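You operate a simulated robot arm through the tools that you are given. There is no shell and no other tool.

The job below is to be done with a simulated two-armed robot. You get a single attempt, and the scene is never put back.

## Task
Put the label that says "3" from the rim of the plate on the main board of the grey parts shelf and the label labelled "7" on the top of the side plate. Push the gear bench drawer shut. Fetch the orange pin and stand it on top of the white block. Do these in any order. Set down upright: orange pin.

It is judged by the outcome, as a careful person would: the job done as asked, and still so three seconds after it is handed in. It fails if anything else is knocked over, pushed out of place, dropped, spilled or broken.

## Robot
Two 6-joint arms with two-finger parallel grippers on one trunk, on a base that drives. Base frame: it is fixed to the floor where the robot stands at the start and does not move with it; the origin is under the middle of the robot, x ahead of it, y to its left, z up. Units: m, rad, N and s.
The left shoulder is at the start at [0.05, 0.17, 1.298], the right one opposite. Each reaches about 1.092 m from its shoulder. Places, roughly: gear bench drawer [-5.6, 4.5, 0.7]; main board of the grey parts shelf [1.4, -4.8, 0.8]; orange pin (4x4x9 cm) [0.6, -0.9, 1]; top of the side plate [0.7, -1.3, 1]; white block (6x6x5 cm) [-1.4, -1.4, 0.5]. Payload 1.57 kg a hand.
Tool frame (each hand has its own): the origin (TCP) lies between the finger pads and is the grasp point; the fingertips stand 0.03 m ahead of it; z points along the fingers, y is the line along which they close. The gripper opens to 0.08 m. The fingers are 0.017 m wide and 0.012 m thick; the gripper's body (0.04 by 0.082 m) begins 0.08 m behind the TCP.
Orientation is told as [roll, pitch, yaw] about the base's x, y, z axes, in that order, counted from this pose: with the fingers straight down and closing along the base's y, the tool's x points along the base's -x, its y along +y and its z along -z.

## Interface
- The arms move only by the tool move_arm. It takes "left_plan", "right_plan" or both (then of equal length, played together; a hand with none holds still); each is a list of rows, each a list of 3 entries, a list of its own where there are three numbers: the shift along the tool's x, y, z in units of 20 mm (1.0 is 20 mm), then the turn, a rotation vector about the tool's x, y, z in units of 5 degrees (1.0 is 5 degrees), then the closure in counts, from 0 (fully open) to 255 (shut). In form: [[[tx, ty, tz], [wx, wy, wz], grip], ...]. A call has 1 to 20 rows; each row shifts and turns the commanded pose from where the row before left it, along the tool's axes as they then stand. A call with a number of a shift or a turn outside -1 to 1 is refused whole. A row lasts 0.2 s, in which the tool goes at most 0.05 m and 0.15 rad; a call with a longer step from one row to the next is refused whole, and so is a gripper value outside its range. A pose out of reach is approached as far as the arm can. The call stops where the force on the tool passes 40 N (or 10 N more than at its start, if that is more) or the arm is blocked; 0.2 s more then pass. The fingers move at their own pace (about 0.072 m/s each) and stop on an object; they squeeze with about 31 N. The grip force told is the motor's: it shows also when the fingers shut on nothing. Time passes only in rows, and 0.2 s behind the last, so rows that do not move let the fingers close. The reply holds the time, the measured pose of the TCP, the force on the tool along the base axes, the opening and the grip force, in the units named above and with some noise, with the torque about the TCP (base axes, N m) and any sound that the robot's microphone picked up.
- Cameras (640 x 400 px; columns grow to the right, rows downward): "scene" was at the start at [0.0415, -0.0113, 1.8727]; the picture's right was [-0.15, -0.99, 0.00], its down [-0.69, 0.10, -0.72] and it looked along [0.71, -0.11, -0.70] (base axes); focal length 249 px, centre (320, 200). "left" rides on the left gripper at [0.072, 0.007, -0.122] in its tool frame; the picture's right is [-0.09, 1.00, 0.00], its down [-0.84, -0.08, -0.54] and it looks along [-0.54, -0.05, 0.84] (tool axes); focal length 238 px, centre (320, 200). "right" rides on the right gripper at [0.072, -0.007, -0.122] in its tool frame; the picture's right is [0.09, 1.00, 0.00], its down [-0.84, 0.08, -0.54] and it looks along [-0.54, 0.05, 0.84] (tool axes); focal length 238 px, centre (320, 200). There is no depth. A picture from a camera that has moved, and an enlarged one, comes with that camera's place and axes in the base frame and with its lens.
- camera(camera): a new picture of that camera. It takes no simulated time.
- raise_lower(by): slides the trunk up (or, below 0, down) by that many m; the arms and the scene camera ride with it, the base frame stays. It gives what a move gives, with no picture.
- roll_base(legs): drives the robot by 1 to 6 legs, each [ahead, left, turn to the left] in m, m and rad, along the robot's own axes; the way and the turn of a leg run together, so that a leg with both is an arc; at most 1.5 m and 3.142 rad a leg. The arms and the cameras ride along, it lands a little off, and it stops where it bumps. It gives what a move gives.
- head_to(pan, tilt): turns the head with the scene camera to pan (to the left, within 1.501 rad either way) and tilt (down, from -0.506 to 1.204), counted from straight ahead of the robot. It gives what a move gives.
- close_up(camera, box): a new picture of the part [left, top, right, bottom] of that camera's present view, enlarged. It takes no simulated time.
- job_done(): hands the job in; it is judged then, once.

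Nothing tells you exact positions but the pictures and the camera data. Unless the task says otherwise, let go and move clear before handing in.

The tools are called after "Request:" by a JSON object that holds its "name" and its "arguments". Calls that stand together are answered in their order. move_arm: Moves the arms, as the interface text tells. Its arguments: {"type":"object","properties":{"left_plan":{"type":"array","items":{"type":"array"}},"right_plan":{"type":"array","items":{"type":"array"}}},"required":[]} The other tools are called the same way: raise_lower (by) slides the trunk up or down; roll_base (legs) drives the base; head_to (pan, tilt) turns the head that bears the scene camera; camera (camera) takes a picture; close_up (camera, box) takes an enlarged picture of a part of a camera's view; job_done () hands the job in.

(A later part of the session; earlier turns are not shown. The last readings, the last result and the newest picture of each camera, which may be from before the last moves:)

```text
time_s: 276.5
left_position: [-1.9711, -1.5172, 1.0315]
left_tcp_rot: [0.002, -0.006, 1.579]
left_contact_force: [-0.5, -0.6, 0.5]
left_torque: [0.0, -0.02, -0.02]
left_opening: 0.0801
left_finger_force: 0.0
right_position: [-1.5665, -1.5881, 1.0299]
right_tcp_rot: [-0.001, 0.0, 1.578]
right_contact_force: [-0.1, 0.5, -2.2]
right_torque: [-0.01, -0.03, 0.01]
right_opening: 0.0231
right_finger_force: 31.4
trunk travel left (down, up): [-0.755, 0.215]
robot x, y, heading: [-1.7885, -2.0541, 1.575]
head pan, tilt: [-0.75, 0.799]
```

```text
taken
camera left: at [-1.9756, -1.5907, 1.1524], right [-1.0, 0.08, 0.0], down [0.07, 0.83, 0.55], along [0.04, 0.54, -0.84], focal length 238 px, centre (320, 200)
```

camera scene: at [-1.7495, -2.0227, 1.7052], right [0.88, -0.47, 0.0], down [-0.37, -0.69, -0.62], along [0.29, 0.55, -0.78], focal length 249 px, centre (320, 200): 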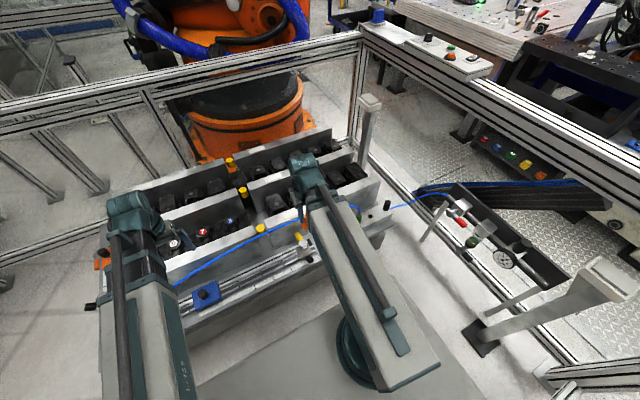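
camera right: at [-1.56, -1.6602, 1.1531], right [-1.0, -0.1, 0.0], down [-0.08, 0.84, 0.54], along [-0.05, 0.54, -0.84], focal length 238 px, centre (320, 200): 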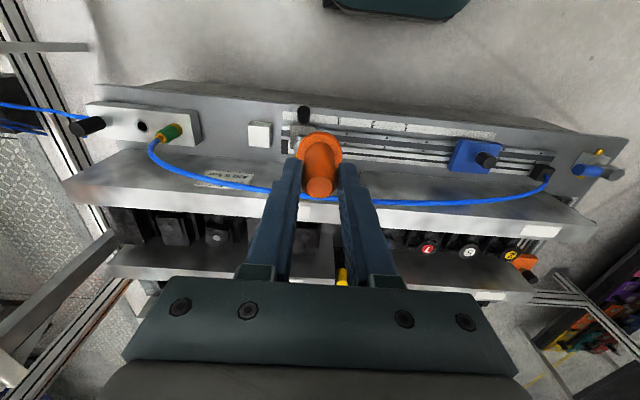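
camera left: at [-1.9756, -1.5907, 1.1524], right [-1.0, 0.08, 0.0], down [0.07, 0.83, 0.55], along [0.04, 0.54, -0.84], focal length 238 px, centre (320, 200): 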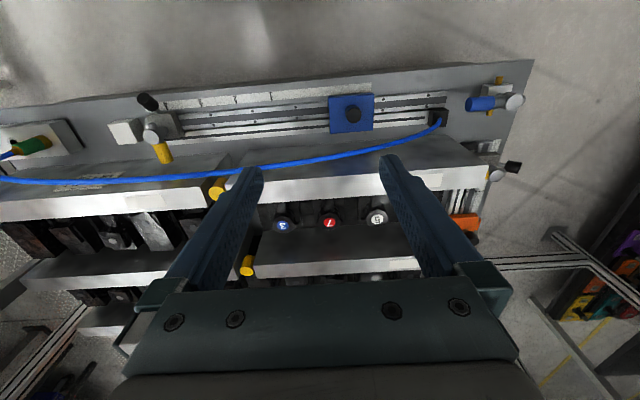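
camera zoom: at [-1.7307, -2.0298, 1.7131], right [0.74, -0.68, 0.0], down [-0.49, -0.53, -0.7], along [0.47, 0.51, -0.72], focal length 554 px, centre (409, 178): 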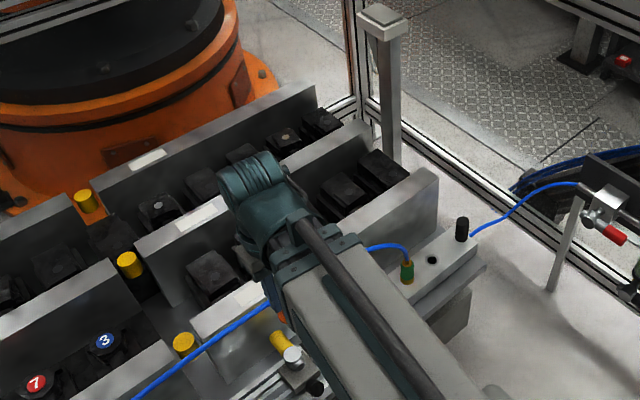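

Using both hand cameras I triangulate: block top centre ≈ [-1.407, -1.431, 0.477]; hose passes behind and above it (y ≈ -1.40, z ≈ 0.70–0.73), where my wrist would touch it if the hand is vertical. So I'll first stand the pin on the free ledge beside the block, regrasp it with the hand tilted 45° from the front, then set it on the block. First, move the left arm aside.

Request:
{"name": "move_arm", "arguments": {"left_plan": [[[0.5, 1, 0], [0, 0, 0], 0], [[0.5, 1, 0], [0, 0, 0], 0], [[0.5, 1, 0], [0, 0, 0], 0], [[0.5, 1, 0], [0, 0, 0], 0], [[0.5, 1, 0], [0, 0, 0], 0], [[0.5, 1, 0], [0, 0, 0], 0], [[0.5, 1, 0], [0, 0, 0], 0], [[0.5, 1, 0], [0, 0, 0], 0], [[0.5, 1, 0], [0, 0, 0], 0], [[0.5, 1, 0], [0, 0, 0], 0], [[0.5, 1, 0], [0, 0, 0], 0], [[0.5, 1, 0], [0, 0, 0], 0], [[0.5, 1, 0], [0, 0, 0], 0], [[0.5, 1, 0], [0, 0, 0], 0], [[0.5, 1, 0], [0, 0, 0], 0], [[0.5, 1, 0], [0, 0, 0], 0], [[0.5, 1, 0], [0, 0, 0], 0], [[0.5, 1, 0], [0, 0, 0], 0], [[0.5, 1, 0], [0, 0, 0], 0], [[0.5, 1, 0], [0, 0, 0], 0]]}}

Request:
{"name": "move_arm", "arguments": {"right_plan": [[[-0.37, -0.95, 0], [0, 0, 0], 255], [[-0.37, -0.95, 0], [0, 0, 0], 255], [[-0.37, -0.95, 0], [0, 0, 0], 255], [[-0.37, -0.95, 0], [0, 0, 0], 255], [[-0.37, -0.95, 0], [0, 0, 0], 255], [[-0.37, -0.95, 0], [0, 0, 0], 255], [[-0.37, -0.95, 0], [0, 0, 0], 255], [[-0.37, -0.95, 0], [0, 0, 0], 255], [[-0.37, -0.95, 0], [0, 0, 0], 255], [[-0.37, -0.95, 0], [0, 0, 0], 255], [[-0.37, -0.95, 0], [0, 0, 0], 255], [[-0.37, -0.95, 0], [0, 0, 0], 255], [[-0.37, -0.95, 0], [0, 0, 0], 255], [[-0.37, -0.95, 0], [0, 0, 0], 255]]}}

Request:
{"name": "camera", "arguments": {"camera": "right"}}

Request:
{"name": "close_up", "arguments": {"camera": "right", "box": [220, 60, 520, 240]}}

Request:
{"name": "camera", "arguments": {"camera": "scene"}}

```text
time_s: 280.7
left_position: [-2.3699, -1.7217, 1.0298]
left_tcp_rot: [0.002, -0.006, 1.578]
left_contact_force: [-0.3, -0.1, 0.2]
left_torque: [0.03, -0.02, -0.02]
left_opening: 0.08
left_finger_force: 0.0
right_position: [-1.5667, -1.5881, 1.0299]
right_tcp_rot: [0.0, 0.0, 1.577]
right_contact_force: [0.4, -0.3, -1.5]
right_torque: [0.01, 0.04, 0.01]
right_opening: 0.0228
right_finger_force: 31.2
trunk travel left (down, up): [-0.755, 0.215]
robot x, y, heading: [-1.7847, -2.052, 1.576]
head pan, tilt: [-0.75, 0.799]
```

```text
time_s: 283.7
left_position: [-2.3696, -1.7219, 1.0308]
left_tcp_rot: [0.004, -0.006, 1.579]
left_contact_force: [0.4, 1.0, 0.2]
left_torque: [0.0, 0.02, -0.01]
left_opening: 0.08
left_finger_force: 0.0
right_position: [-1.3006, -1.4813, 1.0299]
right_tcp_rot: [0.0, 0.002, 1.577]
right_contact_force: [-0.3, 0.3, -1.3]
right_torque: [0.02, -0.03, -0.01]
right_opening: 0.0229
right_finger_force: 30.7
trunk travel left (down, up): [-0.755, 0.215]
robot x, y, heading: [-1.7811, -2.0503, 1.58]
head pan, tilt: [-0.75, 0.799]
```

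```text
taken
camera right: at [-1.294, -1.5538, 1.1529], right [-1.0, -0.1, 0.0], down [-0.08, 0.84, 0.54], along [-0.05, 0.54, -0.84], focal length 238 px, centre (320, 200)
```

right: 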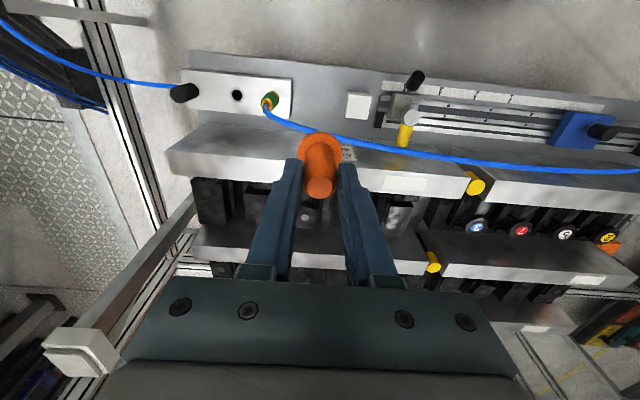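

```text
2.13 times, centred on (370, 150) of right
camera zoom: at [-1.294, -1.5538, 1.1529], right [-1.0, -0.1, 0.0], down [-0.08, 0.84, 0.54], along [-0.05, 0.54, -0.84], focal length 508 px, centre (213, 307)
```

zoom: 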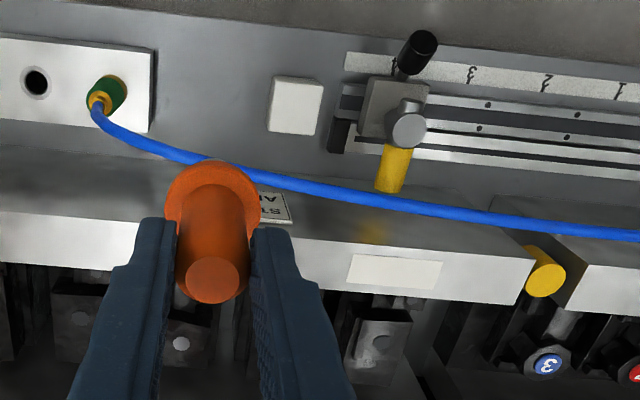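

```text
taken
camera scene: at [-1.7302, -2.0296, 1.7131], right [0.74, -0.68, 0.0], down [-0.49, -0.53, -0.7], along [0.47, 0.51, -0.72], focal length 249 px, centre (320, 200)
```

scene: 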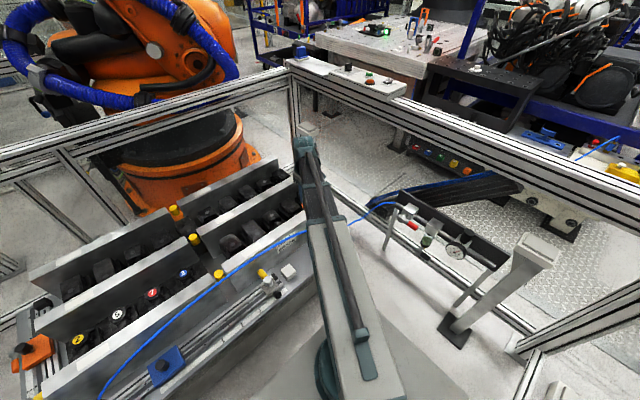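

The pin is now above the free part of the ledge. I'll shift 9 mm toward me for clearance from the hose, and lower in stages.

Request:
{"name": "move_arm", "arguments": {"right_plan": [[[0.45, 0, 0], [0, 0, 0], 255]]}}

Request:
{"name": "raise_lower", "arguments": {"by": -0.3}}

Request:
{"name": "camera", "arguments": {"camera": "right"}}

Request:
{"name": "camera", "arguments": {"camera": "scene"}}

Request:
{"name": "camera", "arguments": {"camera": "left"}}

```text
time_s: 284.1
left_position: [-2.3691, -1.7214, 1.0305]
left_tcp_rot: [0.001, -0.005, 1.58]
left_contact_force: [0.1, 1.3, 0.5]
left_torque: [-0.01, 0.02, 0.02]
left_opening: 0.0799
left_finger_force: 0.1
right_position: [-1.3001, -1.4922, 1.0302]
right_tcp_rot: [0.0, -0.001, 1.575]
right_contact_force: [0.3, 0.8, -2.2]
right_torque: [-0.01, 0.0, 0.0]
right_opening: 0.0233
right_finger_force: 31.4
trunk travel left (down, up): [-0.755, 0.215]
robot x, y, heading: [-1.7876, -2.0468, 1.575]
head pan, tilt: [-0.75, 0.799]
```

```text
time_s: 287.1
left_position: [-2.3707, -1.7217, 0.7306]
left_tcp_rot: [0.001, -0.004, 1.58]
left_contact_force: [0.5, -0.1, -0.1]
left_torque: [0.02, -0.01, 0.0]
left_opening: 0.0798
left_finger_force: 0.1
right_position: [-1.302, -1.4912, 0.7301]
right_tcp_rot: [0.0, 0.001, 1.578]
right_contact_force: [-0.4, -0.1, -2.5]
right_torque: [-0.01, 0.01, -0.03]
right_opening: 0.0231
right_finger_force: 31.2
trunk travel left (down, up): [-0.455, 0.515]
robot x, y, heading: [-1.7819, -2.0508, 1.574]
head pan, tilt: [-0.75, 0.799]
```

```text
taken
camera right: at [-1.2945, -1.5636, 0.8531], right [-1.0, -0.1, 0.0], down [-0.08, 0.84, 0.54], along [-0.05, 0.54, -0.84], focal length 238 px, centre (320, 200)
```

right: 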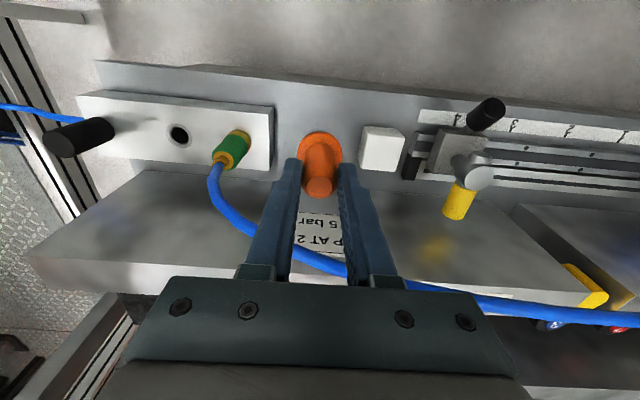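

```text
taken
camera scene: at [-1.7306, -2.0299, 1.4131], right [0.74, -0.68, 0.0], down [-0.49, -0.53, -0.7], along [0.47, 0.51, -0.72], focal length 249 px, centre (320, 200)
```

scene: 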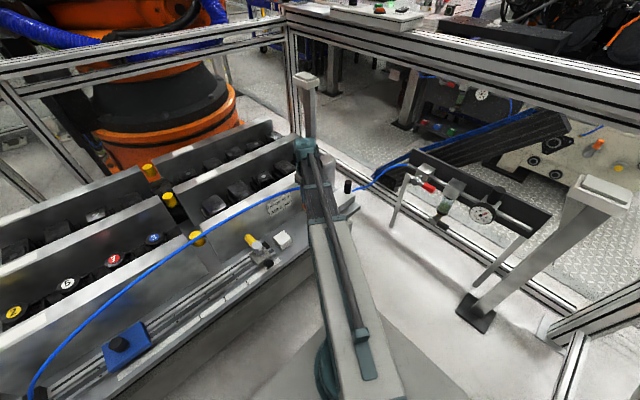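

```text
taken
camera left: at [-2.3741, -1.7943, 0.8526], right [-1.0, 0.08, 0.0], down [0.07, 0.83, 0.55], along [0.04, 0.54, -0.84], focal length 238 px, centre (320, 200)
```

left: 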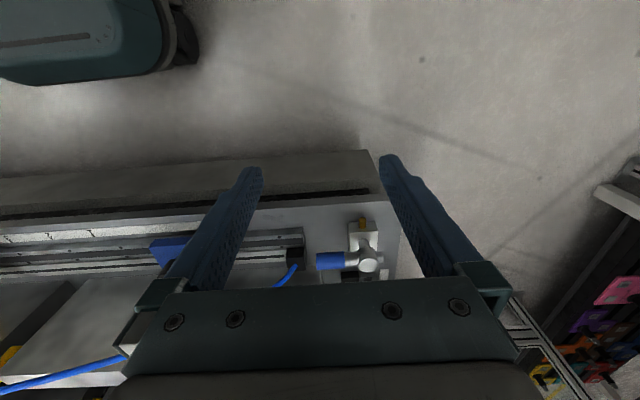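

Clearances look good. I'll lower another 0.18 m and check again.

Request:
{"name": "raise_lower", "arguments": {"by": -0.17}}

Request:
{"name": "camera", "arguments": {"camera": "right"}}

Request:
{"name": "close_up", "arguments": {"camera": "scene", "box": [220, 140, 400, 280]}}

```text
time_s: 289.0
left_position: [-2.3685, -1.7221, 0.5605]
left_tcp_rot: [0.0, -0.003, 1.579]
left_contact_force: [0.7, -0.1, 0.7]
left_torque: [0.0, 0.03, -0.01]
left_opening: 0.0799
left_finger_force: 0.1
right_position: [-1.2998, -1.4921, 0.5599]
right_tcp_rot: [-0.001, 0.002, 1.578]
right_contact_force: [0.5, -0.3, -2.6]
right_torque: [-0.02, -0.01, -0.01]
right_opening: 0.0231
right_finger_force: 30.8
trunk travel left (down, up): [-0.285, 0.685]
robot x, y, heading: [-1.7858, -2.0495, 1.58]
head pan, tilt: [-0.75, 0.799]
```

```text
taken
camera right: at [-1.2945, -1.5636, 0.6831], right [-1.0, -0.1, 0.0], down [-0.08, 0.84, 0.54], along [-0.05, 0.54, -0.84], focal length 238 px, centre (320, 200)
```

right: 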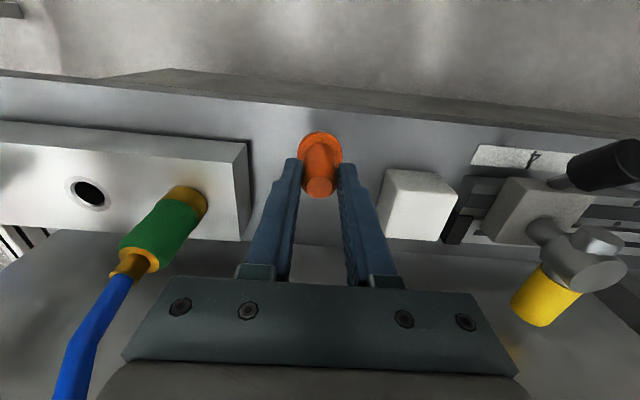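

```text
2.86 times, centred on (310, 210) of scene
camera zoom: at [-1.7306, -2.0299, 1.2431], right [0.74, -0.68, 0.0], down [-0.49, -0.53, -0.7], along [0.47, 0.51, -0.72], focal length 712 px, centre (349, 171)
```

zoom: 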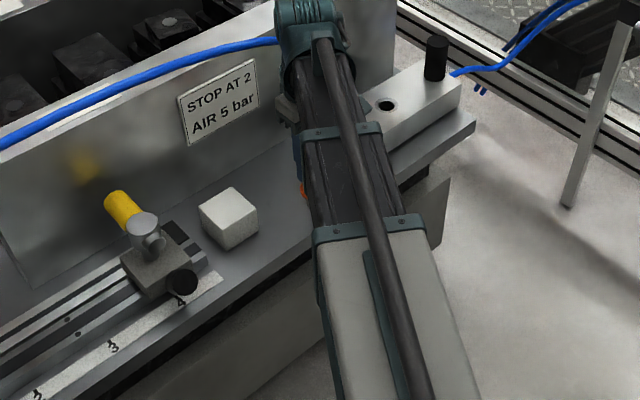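

The hose stays about 2.5 cm behind the wrist. Lowering the pin to the ledge in small steps.

Request:
{"name": "raise_lower", "arguments": {"by": -0.03}}

Request:
{"name": "raise_lower", "arguments": {"by": -0.01}}

Request:
{"name": "camera", "arguments": {"camera": "right"}}

Request:
{"name": "close_up", "arguments": {"camera": "scene", "box": [260, 140, 380, 240]}}

```text
time_s: 289.8
left_position: [-2.3692, -1.7235, 0.5306]
left_tcp_rot: [0.002, -0.005, 1.581]
left_contact_force: [0.2, -0.6, 1.1]
left_torque: [0.02, -0.04, -0.05]
left_opening: 0.0799
left_finger_force: 0.0
right_position: [-1.3019, -1.492, 0.5306]
right_tcp_rot: [0.001, 0.0, 1.578]
right_contact_force: [1.2, 0.5, 9.9]
right_torque: [-0.03, -0.09, -0.01]
right_opening: 0.0227
right_finger_force: 30.9
trunk travel left (down, up): [-0.255, 0.715]
robot x, y, heading: [-1.79, -2.0506, 1.578]
head pan, tilt: [-0.75, 0.799]
```

```text
time_s: 290.3
left_position: [-2.3693, -1.722, 0.521]
left_tcp_rot: [0.001, -0.005, 1.579]
left_contact_force: [-0.1, 0.3, -0.4]
left_torque: [0.0, 0.01, 0.0]
left_opening: 0.08
left_finger_force: 0.1
right_position: [-1.3009, -1.4919, 0.5215]
right_tcp_rot: [-0.001, -0.002, 1.579]
right_contact_force: [2.4, -1.2, 15.4]
right_torque: [0.05, -0.15, 0.0]
right_opening: 0.0231
right_finger_force: 30.6
trunk travel left (down, up): [-0.245, 0.725]
robot x, y, heading: [-1.7871, -2.0552, 1.579]
head pan, tilt: [-0.75, 0.799]
```

```text
taken
camera right: at [-1.2948, -1.5642, 0.6438], right [-1.0, -0.1, 0.0], down [-0.08, 0.84, 0.54], along [-0.05, 0.54, -0.84], focal length 238 px, centre (320, 200)
```

right: 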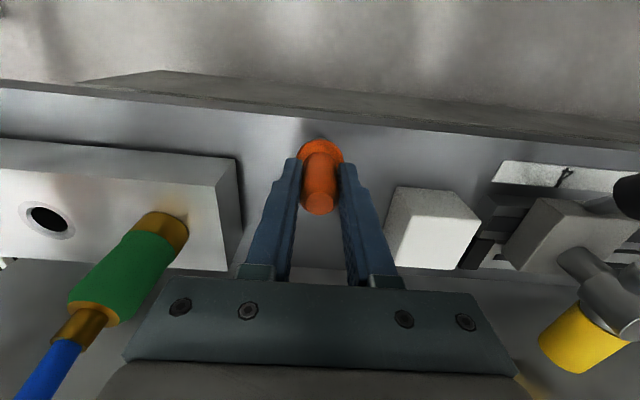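

```text
4.00 times, centred on (320, 190) of scene
camera zoom: at [-1.7314, -2.031, 1.203], right [0.74, -0.68, 0.0], down [-0.48, -0.53, -0.7], along [0.47, 0.51, -0.72], focal length 997 px, centre (320, 240)
```

zoom: 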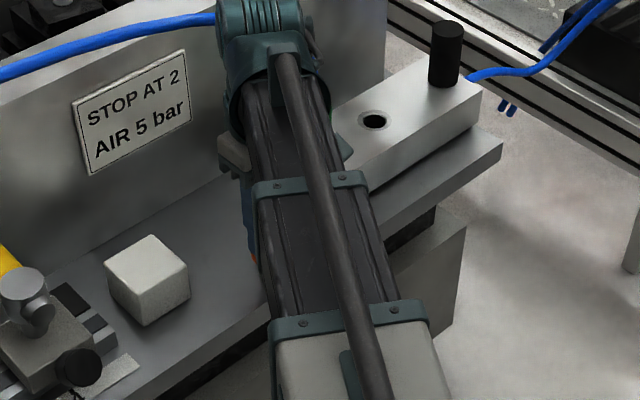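

The pin touched down (it slid slightly in the grip, staying upright). I'll ease up, release it and lift clear.

Request:
{"name": "raise_lower", "arguments": {"by": 0.002}}

Request:
{"name": "move_arm", "arguments": {"right_plan": [[[0, 0, 0], [0, 0, 0], 200], [[0, 0, 0], [0, 0, 0], 150], [[0, 0, 0], [0, 0, 0], 80], [[0, 0, 0], [0, 0, 0], 0], [[0, 0, 0], [0, 0, 0], 0], [[0, 0, 0], [0, 0, 0], 0]]}}

Request:
{"name": "camera", "arguments": {"camera": "right"}}

```text
time_s: 290.9
left_position: [-2.3692, -1.722, 0.5215]
left_tcp_rot: [0.001, -0.005, 1.581]
left_contact_force: [-1.3, 0.7, -0.6]
left_torque: [0.01, 0.01, 0.01]
left_opening: 0.08
left_finger_force: 0.0
right_position: [-1.3012, -1.4914, 0.5219]
right_tcp_rot: [-0.001, -0.001, 1.58]
right_contact_force: [0.1, -0.3, -2.4]
right_torque: [0.0, -0.01, -0.01]
right_opening: 0.0227
right_finger_force: 31.3
trunk travel left (down, up): [-0.247, 0.723]
robot x, y, heading: [-1.787, -2.0521, 1.571]
head pan, tilt: [-0.75, 0.799]
```

```text
time_s: 292.2
left_position: [-2.3699, -1.7219, 0.5216]
left_tcp_rot: [0.001, -0.005, 1.579]
left_contact_force: [-0.1, 0.1, -0.5]
left_torque: [-0.01, -0.02, 0.0]
left_opening: 0.0799
left_finger_force: 0.0
right_position: [-1.3013, -1.4906, 0.5215]
right_tcp_rot: [0.0, -0.001, 1.578]
right_contact_force: [0.0, -0.8, 0.3]
right_torque: [-0.02, 0.02, -0.01]
right_opening: 0.08
right_finger_force: 0.0
trunk travel left (down, up): [-0.247, 0.723]
robot x, y, heading: [-1.7887, -2.0518, 1.577]
head pan, tilt: [-0.75, 0.799]
```

```text
taken
camera right: at [-1.2945, -1.5637, 0.6452], right [-1.0, -0.1, 0.0], down [-0.08, 0.84, 0.54], along [-0.05, 0.54, -0.84], focal length 238 px, centre (320, 200)
```

right: 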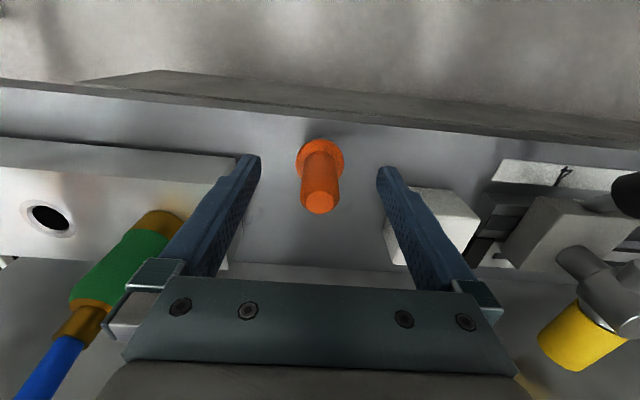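

The pin stands upright on the ledge. I'll lift off, pull back and tilt the right hand 45° forward.

Request:
{"name": "raise_lower", "arguments": {"by": 0.15}}

Request:
{"name": "move_arm", "arguments": {"right_plan": [[[1, 0, 0], [0, 0, 0], 0], [[1, 0, 0], [0, 0, 0], 0], [[1, 0, 0], [0, 0, 0], 0], [[1, 0, 0], [0, 0, 0], 0], [[1, 0, 0], [0, 0, 0], 0], [[1, 0, 0], [0, 0, 0], 0], [[1, 0, 0], [0, 0, 0], 0], [[1, 0, 0], [0, 0, 0], 0]]}}

Request:
{"name": "camera", "arguments": {"camera": "right"}}

Request:
{"name": "move_arm", "arguments": {"right_plan": [[[-0.95, 0, -0.0415], [0, -1, 0], 0], [[-0.95, 0, -0.0415], [0, -1, 0], 0], [[-0.95, 0, -0.0415], [0, -1, 0], 0], [[-0.95, 0, -0.0415], [0, -1, 0], 0], [[-0.95, 0, -0.0415], [0, -1, 0], 0], [[-0.95, 0, -0.0415], [0, -1, 0], 0], [[-0.95, 0, -0.0415], [0, -1, 0], 0], [[-0.95, 0, -0.0415], [0, -1, 0], 0], [[-0.95, 0, -0.0415], [0, -1, 0], 0]]}}

Request:
{"name": "camera", "arguments": {"camera": "right"}}

Request:
{"name": "camera", "arguments": {"camera": "scene"}}

```text
time_s: 294.0
left_position: [-2.3692, -1.7219, 0.6727]
left_tcp_rot: [0.003, -0.006, 1.582]
left_contact_force: [0.0, -0.3, -0.3]
left_torque: [0.0, 0.0, 0.0]
left_opening: 0.0799
left_finger_force: 0.0
right_position: [-1.3012, -1.4907, 0.6719]
right_tcp_rot: [0.0, -0.001, 1.578]
right_contact_force: [-0.5, 0.1, 0.1]
right_torque: [0.01, -0.01, 0.02]
right_opening: 0.0798
right_finger_force: 0.1
trunk travel left (down, up): [-0.397, 0.573]
robot x, y, heading: [-1.7877, -2.0489, 1.573]
head pan, tilt: [-0.75, 0.799]
```

```text
time_s: 295.8
left_position: [-2.3701, -1.7222, 0.6724]
left_tcp_rot: [0.003, -0.005, 1.578]
left_contact_force: [0.0, 0.4, 0.1]
left_torque: [-0.02, -0.01, -0.01]
left_opening: 0.0799
left_finger_force: 0.1
right_position: [-1.3021, -1.6516, 0.6732]
right_tcp_rot: [0.001, 0.0, 1.578]
right_contact_force: [0.2, -0.2, -0.3]
right_torque: [-0.01, 0.04, 0.01]
right_opening: 0.0799
right_finger_force: 0.0
trunk travel left (down, up): [-0.397, 0.573]
robot x, y, heading: [-1.7833, -2.0508, 1.581]
head pan, tilt: [-0.75, 0.799]
```

```text
taken
camera right: at [-1.2946, -1.7234, 0.7952], right [-1.0, -0.1, 0.0], down [-0.08, 0.84, 0.54], along [-0.05, 0.54, -0.84], focal length 238 px, centre (320, 200)
```

right: 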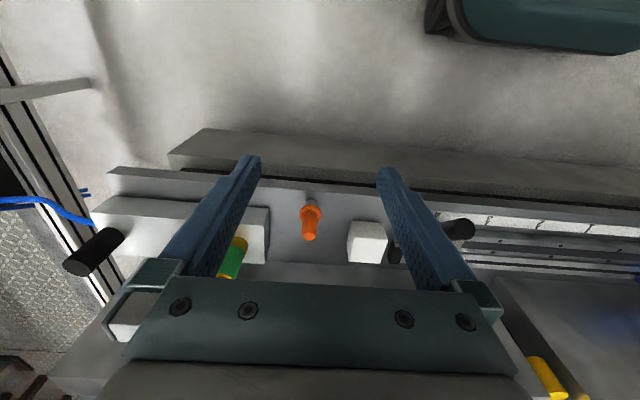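

```text
time_s: 297.8
left_position: [-2.3696, -1.7228, 0.6723]
left_tcp_rot: [0.002, -0.006, 1.58]
left_contact_force: [-0.6, 0.4, 0.2]
left_torque: [0.02, -0.01, 0.0]
left_opening: 0.0799
left_finger_force: 0.2
right_position: [-1.3011, -1.4971, 0.7367]
right_tcp_rot: [-0.001, -0.785, 1.579]
right_contact_force: [0.5, 0.0, 0.3]
right_torque: [-0.01, 0.01, -0.02]
right_opening: 0.0801
right_finger_force: 0.1
trunk travel left (down, up): [-0.397, 0.573]
robot x, y, heading: [-1.7864, -2.0499, 1.578]
head pan, tilt: [-0.75, 0.799]
```

```text
taken
camera right: at [-1.2945, -1.6344, 0.7731], right [-1.0, -0.07, -0.07], down [-0.08, 0.21, 0.97], along [-0.06, 0.98, -0.21], focal length 238 px, centre (320, 200)
```

right: 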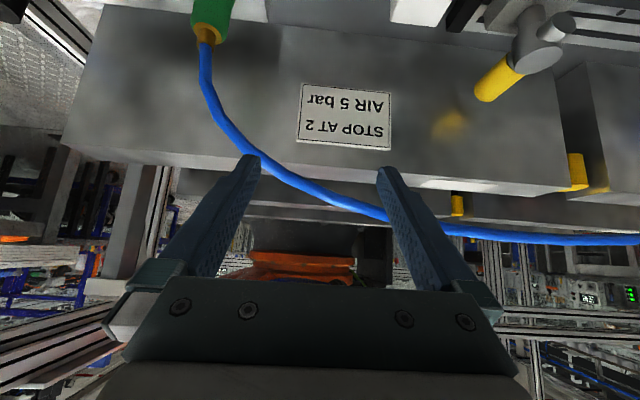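

```text
taken
camera scene: at [-1.7307, -2.03, 1.3551], right [0.74, -0.68, 0.0], down [-0.49, -0.53, -0.7], along [0.47, 0.51, -0.72], focal length 249 px, centre (320, 200)
```

scene: 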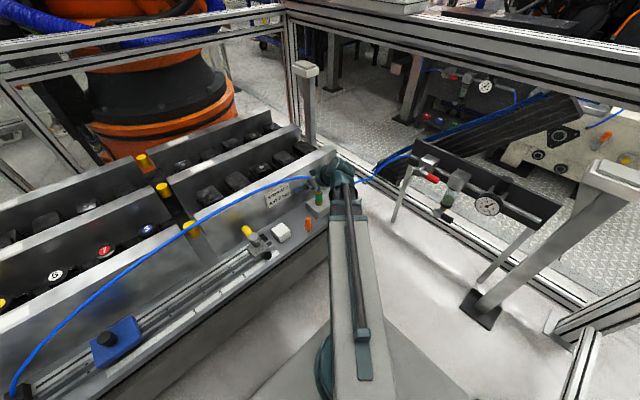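

The hand is tilted 45°. I'll zoom on the pin and block from the head camera to refine positions.

Request:
{"name": "close_up", "arguments": {"camera": "scene", "box": [240, 180, 340, 260]}}

Request:
{"name": "close_up", "arguments": {"camera": "left", "box": [0, 0, 640, 400]}}

```text
5.00 times, centred on (290, 220) of scene
camera zoom: at [-1.7307, -2.03, 1.3551], right [0.74, -0.68, 0.0], down [-0.49, -0.53, -0.7], along [0.47, 0.51, -0.72], focal length 1246 px, centre (470, 100)
```

zoom: 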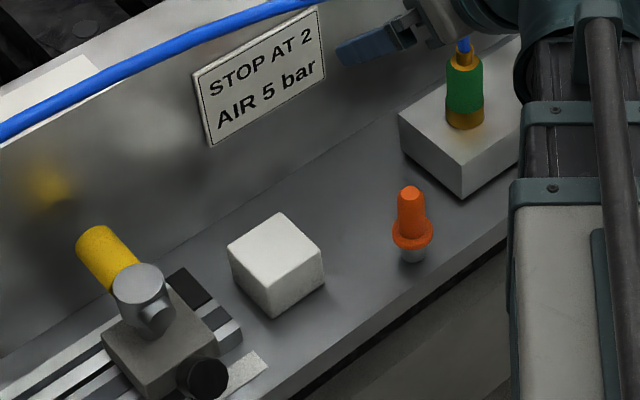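

```text
1.00 times, centred on (320, 200) of left (not enlarged: the box is as wide or as high as the picture)
camera zoom: at [-2.3742, -1.7944, 0.7945], right [-1.0, 0.08, 0.0], down [0.07, 0.83, 0.55], along [0.04, 0.54, -0.84], focal length 238 px, centre (320, 200)
```

zoom: 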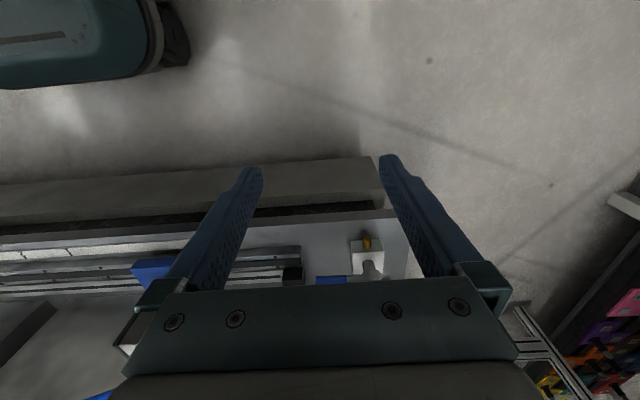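

The pin stands on its silver stub, axis at about [-1.301, -1.491], top z ≈ 0.525. Lowering the tilted, open hand around its shaft.

Request:
{"name": "move_arm", "arguments": {"right_plan": [[[0.16, 0, -0.16], [0, 0, 0], 0]]}}

Request:
{"name": "raise_lower", "arguments": {"by": -0.17}}

Request:
{"name": "camera", "arguments": {"camera": "right"}}

Request:
{"name": "close_up", "arguments": {"camera": "scene", "box": [260, 120, 380, 220]}}

```text
time_s: 298.2
left_position: [-2.3686, -1.7222, 0.6726]
left_tcp_rot: [0.002, -0.008, 1.578]
left_contact_force: [-0.4, -0.2, 0.8]
left_torque: [0.02, -0.01, 0.01]
left_opening: 0.08
left_finger_force: 0.0
right_position: [-1.3015, -1.5017, 0.7377]
right_tcp_rot: [0.0, -0.786, 1.578]
right_contact_force: [0.1, 0.6, 0.1]
right_torque: [0.04, 0.01, -0.01]
right_opening: 0.08
right_finger_force: 0.1
trunk travel left (down, up): [-0.397, 0.573]
robot x, y, heading: [-1.7863, -2.0477, 1.573]
head pan, tilt: [-0.75, 0.799]
```

```text
time_s: 300.1
left_position: [-2.3694, -1.7221, 0.5033]
left_tcp_rot: [0.001, -0.007, 1.58]
left_contact_force: [0.1, -0.1, -0.4]
left_torque: [0.04, 0.0, -0.02]
left_opening: 0.0798
left_finger_force: 0.0
right_position: [-1.3011, -1.5013, 0.5662]
right_tcp_rot: [0.001, -0.785, 1.577]
right_contact_force: [0.4, 0.6, -0.2]
right_torque: [0.0, -0.01, -0.04]
right_opening: 0.0802
right_finger_force: 0.1
trunk travel left (down, up): [-0.227, 0.743]
robot x, y, heading: [-1.7893, -2.0521, 1.577]
head pan, tilt: [-0.75, 0.799]
```

```text
taken
camera right: at [-1.2949, -1.639, 0.6032], right [-1.0, -0.07, -0.07], down [-0.08, 0.21, 0.97], along [-0.06, 0.98, -0.21], focal length 238 px, centre (320, 200)
```

right: 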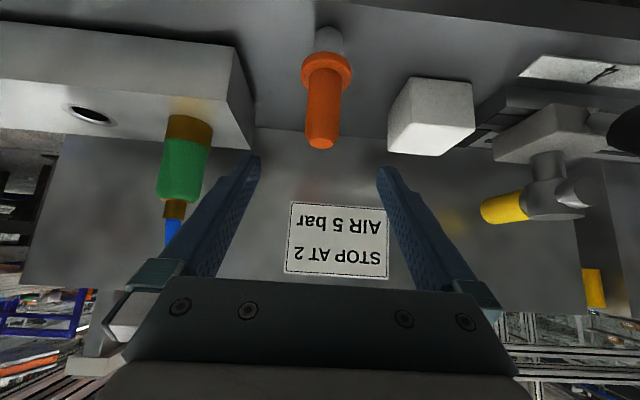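

```text
4.00 times, centred on (320, 170) of scene
camera zoom: at [-1.7307, -2.03, 1.1852], right [0.74, -0.68, 0.0], down [-0.49, -0.53, -0.7], along [0.47, 0.51, -0.72], focal length 997 px, centre (320, 320)
```

zoom: 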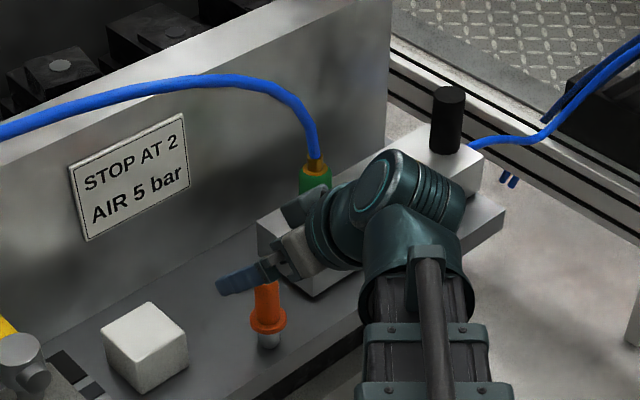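

Well lined up. Lowering the last 58 mm to the grasp height.

Request:
{"name": "raise_lower", "arguments": {"by": -0.045}}

Request:
{"name": "camera", "arguments": {"camera": "right"}}

Request:
{"name": "close_up", "arguments": {"camera": "scene", "box": [260, 100, 380, 200]}}

```text
time_s: 301.0
left_position: [-2.369, -1.7214, 0.4571]
left_tcp_rot: [0.001, -0.004, 1.58]
left_contact_force: [0.8, 0.0, 0.4]
left_torque: [-0.01, 0.03, -0.02]
left_opening: 0.08
left_finger_force: 0.1
right_position: [-1.3031, -1.5009, 0.5221]
right_tcp_rot: [0.0, -0.785, 1.577]
right_contact_force: [-0.1, 0.5, 0.5]
right_torque: [-0.03, -0.02, -0.02]
right_opening: 0.0798
right_finger_force: 0.1
trunk travel left (down, up): [-0.182, 0.788]
robot x, y, heading: [-1.7855, -2.052, 1.576]
head pan, tilt: [-0.75, 0.799]
```

```text
taken
camera right: at [-1.2949, -1.639, 0.5581], right [-1.0, -0.07, -0.07], down [-0.08, 0.21, 0.97], along [-0.06, 0.98, -0.21], focal length 238 px, centre (320, 200)
```

right: 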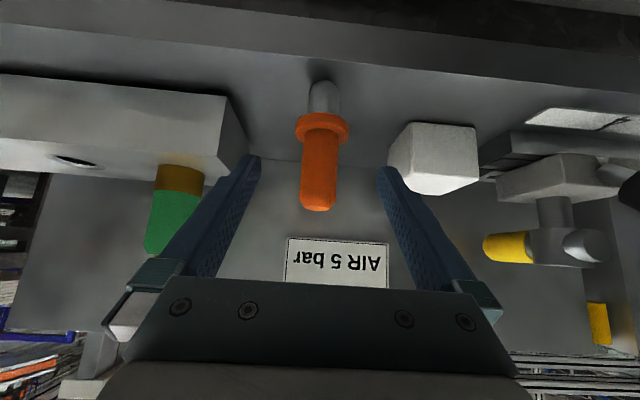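

```text
4.00 times, centred on (320, 150) of scene
camera zoom: at [-1.7307, -2.03, 1.1401], right [0.74, -0.68, 0.0], down [-0.49, -0.53, -0.7], along [0.47, 0.51, -0.72], focal length 997 px, centre (320, 400)
```

zoom: 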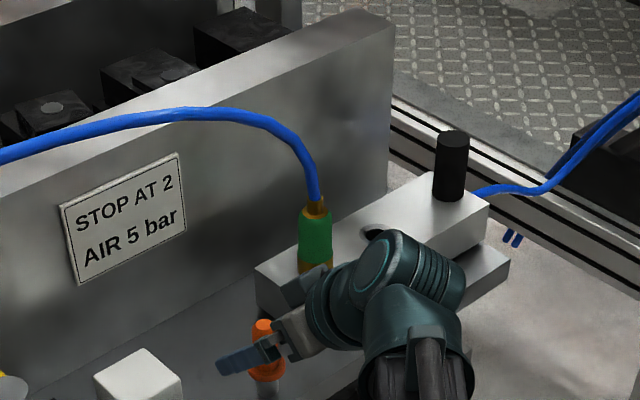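

Good alignment; lowering 7 mm more and closing on the shaft.

Request:
{"name": "raise_lower", "arguments": {"by": -0.007}}

Request:
{"name": "move_arm", "arguments": {"right_plan": [[[0, 0, 0], [0, 0, 0], 120], [[0, 0, 0], [0, 0, 0], 200], [[0, 0, 0], [0, 0, 0], 255], [[0, 0, 0], [0, 0, 0], 255], [[0, 0, 0], [0, 0, 0], 255], [[0, 0, 0], [0, 0, 0], 255]]}}

Request:
{"name": "camera", "arguments": {"camera": "right"}}

```text
time_s: 301.6
left_position: [-2.3696, -1.7215, 0.4499]
left_tcp_rot: [0.002, -0.005, 1.58]
left_contact_force: [-0.4, 0.5, 0.7]
left_torque: [-0.01, -0.02, -0.02]
left_opening: 0.08
left_finger_force: 0.1
right_position: [-1.3013, -1.502, 0.5148]
right_tcp_rot: [-0.001, -0.786, 1.577]
right_contact_force: [-0.5, -0.8, 0.3]
right_torque: [0.02, -0.02, 0.02]
right_opening: 0.0798
right_finger_force: 0.0
trunk travel left (down, up): [-0.175, 0.795]
robot x, y, heading: [-1.784, -2.0507, 1.575]
head pan, tilt: [-0.75, 0.799]
```

```text
time_s: 303.0
left_position: [-2.3683, -1.7228, 0.4508]
left_tcp_rot: [0.001, -0.005, 1.581]
left_contact_force: [0.0, 0.1, -0.3]
left_torque: [-0.01, 0.0, 0.0]
left_opening: 0.0799
left_finger_force: 0.0
right_position: [-1.3018, -1.5018, 0.5148]
right_tcp_rot: [0.0, -0.785, 1.578]
right_contact_force: [1.4, 0.3, 1.2]
right_torque: [0.09, -0.08, -0.03]
right_opening: 0.0232
right_finger_force: 30.5
trunk travel left (down, up): [-0.175, 0.795]
robot x, y, heading: [-1.7893, -2.052, 1.579]
head pan, tilt: [-0.75, 0.799]
```

```text
taken
camera right: at [-1.2948, -1.639, 0.5512], right [-1.0, -0.07, -0.07], down [-0.08, 0.21, 0.97], along [-0.06, 0.98, -0.21], focal length 238 px, centre (320, 200)
```

right: 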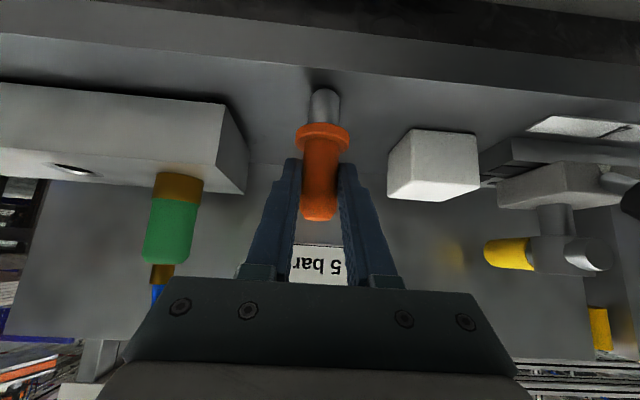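

The pin is regripped. I'll lift it 7 cm and carry it over the block's centre.

Request:
{"name": "raise_lower", "arguments": {"by": 0.07}}

Request:
{"name": "move_arm", "arguments": {"right_plan": [[[-0.348, 0.89, 0.348], [0, 0, 0], 255], [[-0.348, 0.89, 0.348], [0, 0, 0], 255], [[-0.348, 0.89, 0.348], [0, 0, 0], 255], [[-0.348, 0.89, 0.348], [0, 0, 0], 255], [[-0.348, 0.89, 0.348], [0, 0, 0], 255], [[-0.348, 0.89, 0.348], [0, 0, 0], 255]]}}

Request:
{"name": "camera", "arguments": {"camera": "right"}}

Request:
{"name": "close_up", "arguments": {"camera": "scene", "box": [240, 120, 360, 220]}}

```text
time_s: 304.0
left_position: [-2.3685, -1.7219, 0.52]
left_tcp_rot: [0.002, -0.004, 1.579]
left_contact_force: [-0.4, 0.2, 0.1]
left_torque: [0.02, 0.02, 0.04]
left_opening: 0.0799
left_finger_force: 0.0
right_position: [-1.3016, -1.5017, 0.5841]
right_tcp_rot: [0.0, -0.786, 1.576]
right_contact_force: [0.0, -0.2, -2.9]
right_torque: [0.0, -0.03, 0.01]
right_opening: 0.0229
right_finger_force: 31.1
trunk travel left (down, up): [-0.245, 0.725]
robot x, y, heading: [-1.788, -2.0498, 1.576]
head pan, tilt: [-0.75, 0.799]
```

```text
time_s: 305.4
left_position: [-2.3688, -1.7228, 0.521]
left_tcp_rot: [0.004, -0.005, 1.578]
left_contact_force: [0.2, 0.3, -0.3]
left_torque: [0.0, 0.0, 0.01]
left_opening: 0.0799
left_finger_force: 0.0
right_position: [-1.409, -1.4429, 0.5835]
right_tcp_rot: [0.0, -0.784, 1.578]
right_contact_force: [0.0, -0.1, -1.9]
right_torque: [-0.04, 0.02, 0.02]
right_opening: 0.0228
right_finger_force: 31.0
trunk travel left (down, up): [-0.245, 0.725]
robot x, y, heading: [-1.7846, -2.052, 1.577]
head pan, tilt: [-0.75, 0.799]
```

```text
taken
camera right: at [-1.4027, -1.5802, 0.621], right [-1.0, -0.07, -0.07], down [-0.08, 0.21, 0.97], along [-0.06, 0.98, -0.21], focal length 238 px, centre (320, 200)
```

right: 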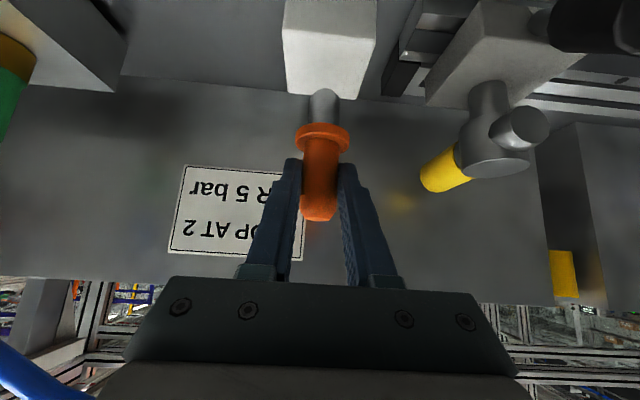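

```text
4.00 times, centred on (300, 170) of scene
camera zoom: at [-1.7305, -2.03, 1.2031], right [0.74, -0.68, 0.0], down [-0.49, -0.53, -0.7], along [0.47, 0.51, -0.72], focal length 997 px, centre (400, 320)
```

zoom: 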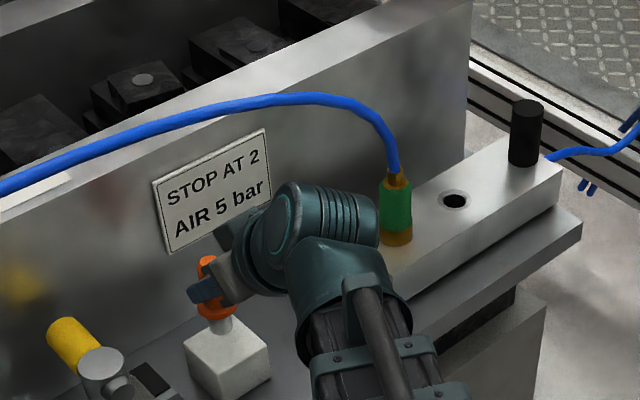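

The stub is directly over the block's top. Lowering gently.

Request:
{"name": "raise_lower", "arguments": {"by": -0.012}}

Request:
{"name": "raise_lower", "arguments": {"by": -0.004}}

Request:
{"name": "raise_lower", "arguments": {"by": -0.003}}

Request:
{"name": "close_up", "arguments": {"camera": "scene", "box": [240, 120, 360, 220]}}

```text
time_s: 306.0
left_position: [-2.3689, -1.7215, 0.5082]
left_tcp_rot: [0.0, -0.006, 1.578]
left_contact_force: [-1.2, 1.0, 0.1]
left_torque: [0.0, 0.0, 0.01]
left_opening: 0.08
left_finger_force: 0.2
right_position: [-1.4097, -1.4429, 0.5716]
right_tcp_rot: [0.0, -0.783, 1.578]
right_contact_force: [0.1, -0.7, -2.0]
right_torque: [-0.05, 0.01, -0.01]
right_opening: 0.0227
right_finger_force: 31.2
trunk travel left (down, up): [-0.233, 0.737]
robot x, y, heading: [-1.7841, -2.0504, 1.578]
head pan, tilt: [-0.75, 0.799]
```

```text
time_s: 306.6
left_position: [-2.3681, -1.7218, 0.5041]
left_tcp_rot: [0.001, -0.005, 1.579]
left_contact_force: [0.0, 0.0, -0.2]
left_torque: [0.04, 0.0, -0.01]
left_opening: 0.08
left_finger_force: 0.1
right_position: [-1.4086, -1.4431, 0.5686]
right_tcp_rot: [0.001, -0.784, 1.578]
right_contact_force: [-0.4, -0.5, -1.7]
right_torque: [-0.02, 0.01, -0.02]
right_opening: 0.0227
right_finger_force: 30.8
trunk travel left (down, up): [-0.229, 0.741]
robot x, y, heading: [-1.7854, -2.0502, 1.58]
head pan, tilt: [-0.75, 0.799]
```

```text
time_s: 307.1
left_position: [-2.369, -1.7212, 0.5023]
left_tcp_rot: [0.001, -0.005, 1.58]
left_contact_force: [0.2, -0.2, -0.9]
left_torque: [0.01, 0.02, 0.01]
left_opening: 0.0799
left_finger_force: 0.0
right_position: [-1.4094, -1.4433, 0.565]
right_tcp_rot: [0.0, -0.784, 1.577]
right_contact_force: [0.8, -0.6, -2.2]
right_torque: [-0.03, 0.01, -0.01]
right_opening: 0.0231
right_finger_force: 30.7
trunk travel left (down, up): [-0.226, 0.744]
robot x, y, heading: [-1.789, -2.0487, 1.582]
head pan, tilt: [-0.75, 0.799]
```

```text
4.00 times, centred on (300, 170) of scene
camera zoom: at [-1.7306, -2.0299, 1.1841], right [0.74, -0.68, 0.0], down [-0.49, -0.53, -0.7], along [0.47, 0.51, -0.72], focal length 997 px, centre (400, 320)
```

zoom: 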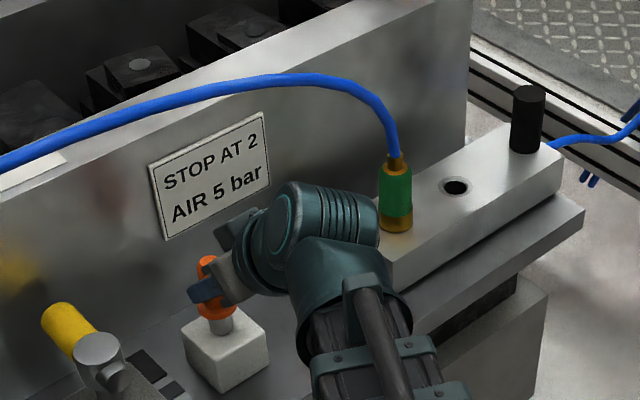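

Nearly there; continuing with 2 mm steps until contact.

Request:
{"name": "raise_lower", "arguments": {"by": -0.002}}

Request:
{"name": "raise_lower", "arguments": {"by": -0.002}}

Request:
{"name": "close_up", "arguments": {"camera": "scene", "box": [260, 170, 320, 220]}}

```text
time_s: 307.6
left_position: [-2.3699, -1.7218, 0.4989]
left_tcp_rot: [0.001, -0.006, 1.581]
left_contact_force: [-0.6, 1.7, 0.0]
left_torque: [0.02, 0.0, 0.0]
left_opening: 0.0798
left_finger_force: 0.0
right_position: [-1.411, -1.4425, 0.5652]
right_tcp_rot: [-0.001, -0.787, 1.577]
right_contact_force: [0.9, -0.8, 11.5]
right_torque: [0.1, -0.03, 0.01]
right_opening: 0.0229
right_finger_force: 31.1
trunk travel left (down, up): [-0.224, 0.746]
robot x, y, heading: [-1.7851, -2.0504, 1.574]
head pan, tilt: [-0.75, 0.799]
```

```text
time_s: 308.1
left_position: [-2.3698, -1.7218, 0.4972]
left_tcp_rot: [0.0, -0.006, 1.578]
left_contact_force: [-0.2, -0.3, -0.9]
left_torque: [-0.02, 0.03, 0.01]
left_opening: 0.0803
left_finger_force: 0.1
right_position: [-1.4103, -1.443, 0.5628]
right_tcp_rot: [-0.001, -0.787, 1.576]
right_contact_force: [0.9, 2.1, 23.5]
right_torque: [0.41, -0.05, -0.04]
right_opening: 0.0232
right_finger_force: 31.2
trunk travel left (down, up): [-0.222, 0.748]
robot x, y, heading: [-1.7896, -2.0505, 1.578]
head pan, tilt: [-0.75, 0.799]
```

```text
8.00 times, centred on (290, 195) of scene
camera zoom: at [-1.7316, -2.0315, 1.1804], right [0.74, -0.68, 0.0], down [-0.48, -0.53, -0.7], along [0.47, 0.51, -0.72], focal length 1994 px, centre (560, 240)
```

zoom: 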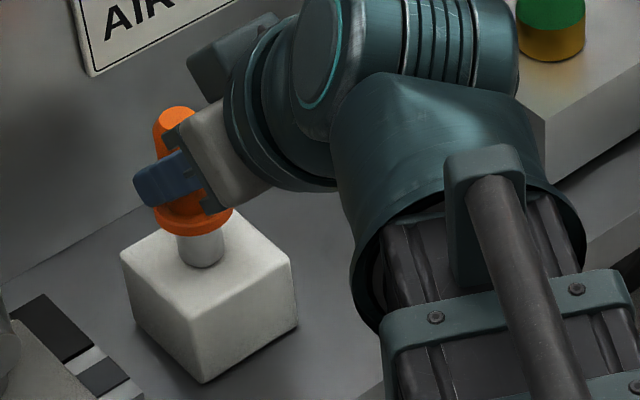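

Firm contact, stub standing centrally on the block. I'll unload the press, then open slowly.

Request:
{"name": "raise_lower", "arguments": {"by": 0.0035}}

Request:
{"name": "close_up", "arguments": {"camera": "scene", "box": [260, 170, 320, 220]}}

```text
time_s: 308.7
left_position: [-2.37, -1.7228, 0.5011]
left_tcp_rot: [0.002, -0.005, 1.579]
left_contact_force: [-0.1, -0.3, -0.9]
left_torque: [0.02, 0.0, 0.01]
left_opening: 0.0799
left_finger_force: 0.1
right_position: [-1.4098, -1.443, 0.5648]
right_tcp_rot: [-0.001, -0.781, 1.58]
right_contact_force: [0.1, -0.2, -2.2]
right_torque: [-0.03, -0.01, -0.01]
right_opening: 0.023
right_finger_force: 30.3
trunk travel left (down, up): [-0.226, 0.744]
robot x, y, heading: [-1.7859, -2.0515, 1.573]
head pan, tilt: [-0.75, 0.799]
```

```text
8.00 times, centred on (290, 195) of scene
camera zoom: at [-1.7306, -2.0299, 1.1833], right [0.74, -0.68, 0.0], down [-0.49, -0.53, -0.7], along [0.47, 0.51, -0.72], focal length 1994 px, centre (560, 240)
```

zoom: 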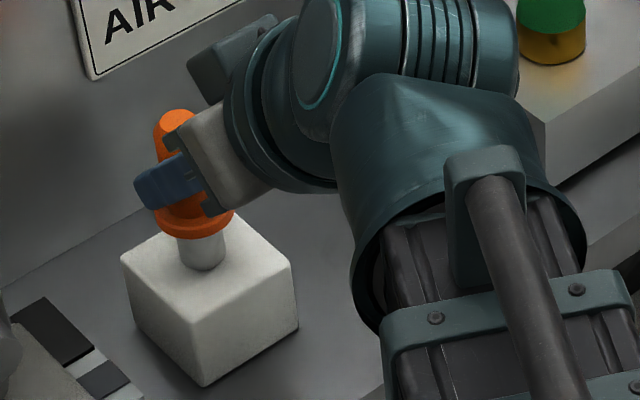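

The pin is now just unweighted by about a millimetre; lowering 1 mm for light contact, then opening slowly.

Request:
{"name": "raise_lower", "arguments": {"by": -0.0013}}

Request:
{"name": "move_arm", "arguments": {"right_plan": [[[0, 0, 0], [0, 0, 0], 200], [[0, 0, 0], [0, 0, 0], 180], [[0, 0, 0], [0, 0, 0], 160], [[0, 0, 0], [0, 0, 0], 120], [[0, 0, 0], [0, 0, 0], 60], [[0, 0, 0], [0, 0, 0], 0], [[0, 0, 0], [0, 0, 0], 0]]}}

Request:
{"name": "close_up", "arguments": {"camera": "scene", "box": [260, 160, 330, 220]}}

Request:
{"name": "camera", "arguments": {"camera": "right"}}

```text
time_s: 309.2
left_position: [-2.3686, -1.7211, 0.4998]
left_tcp_rot: [0.001, -0.005, 1.581]
left_contact_force: [0.2, 0.7, 0.8]
left_torque: [0.02, 0.04, -0.02]
left_opening: 0.0797
left_finger_force: 0.1
right_position: [-1.4103, -1.4434, 0.5646]
right_tcp_rot: [0.001, -0.784, 1.578]
right_contact_force: [-1.0, -0.2, -2.4]
right_torque: [-0.03, 0.04, -0.06]
right_opening: 0.0231
right_finger_force: 31.5
trunk travel left (down, up): [-0.225, 0.745]
robot x, y, heading: [-1.7859, -2.0511, 1.581]
head pan, tilt: [-0.75, 0.799]
```

```text
time_s: 310.8
left_position: [-2.3689, -1.7231, 0.4988]
left_tcp_rot: [0.003, -0.004, 1.581]
left_contact_force: [0.5, -0.2, -0.7]
left_torque: [-0.02, -0.02, -0.02]
left_opening: 0.0798
left_finger_force: 0.0
right_position: [-1.4094, -1.444, 0.563]
right_tcp_rot: [-0.001, -0.784, 1.578]
right_contact_force: [0.0, 0.4, 1.1]
right_torque: [0.0, -0.01, 0.0]
right_opening: 0.0799
right_finger_force: 0.0
trunk travel left (down, up): [-0.225, 0.745]
robot x, y, heading: [-1.7869, -2.0536, 1.58]
head pan, tilt: [-0.75, 0.799]
```

```text
6.67 times, centred on (295, 190) of scene
camera zoom: at [-1.7307, -2.03, 1.1823], right [0.74, -0.68, 0.0], down [-0.49, -0.53, -0.7], along [0.47, 0.51, -0.72], focal length 1662 px, centre (487, 267)
```

zoom: 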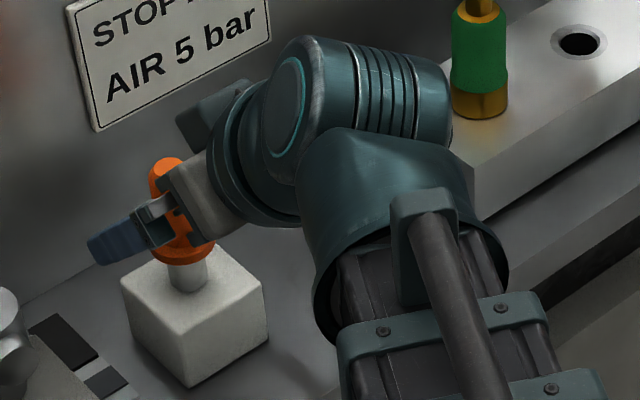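

```text
taken
camera right: at [-1.4027, -1.5803, 0.6003], right [-1.0, -0.07, -0.07], down [-0.08, 0.21, 0.97], along [-0.06, 0.98, -0.21], focal length 238 px, centre (320, 200)
```

right: 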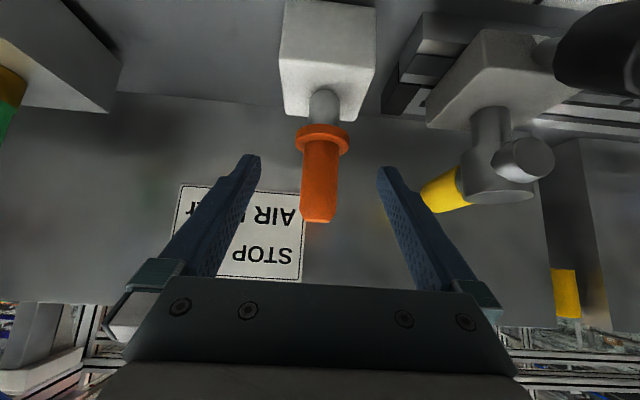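

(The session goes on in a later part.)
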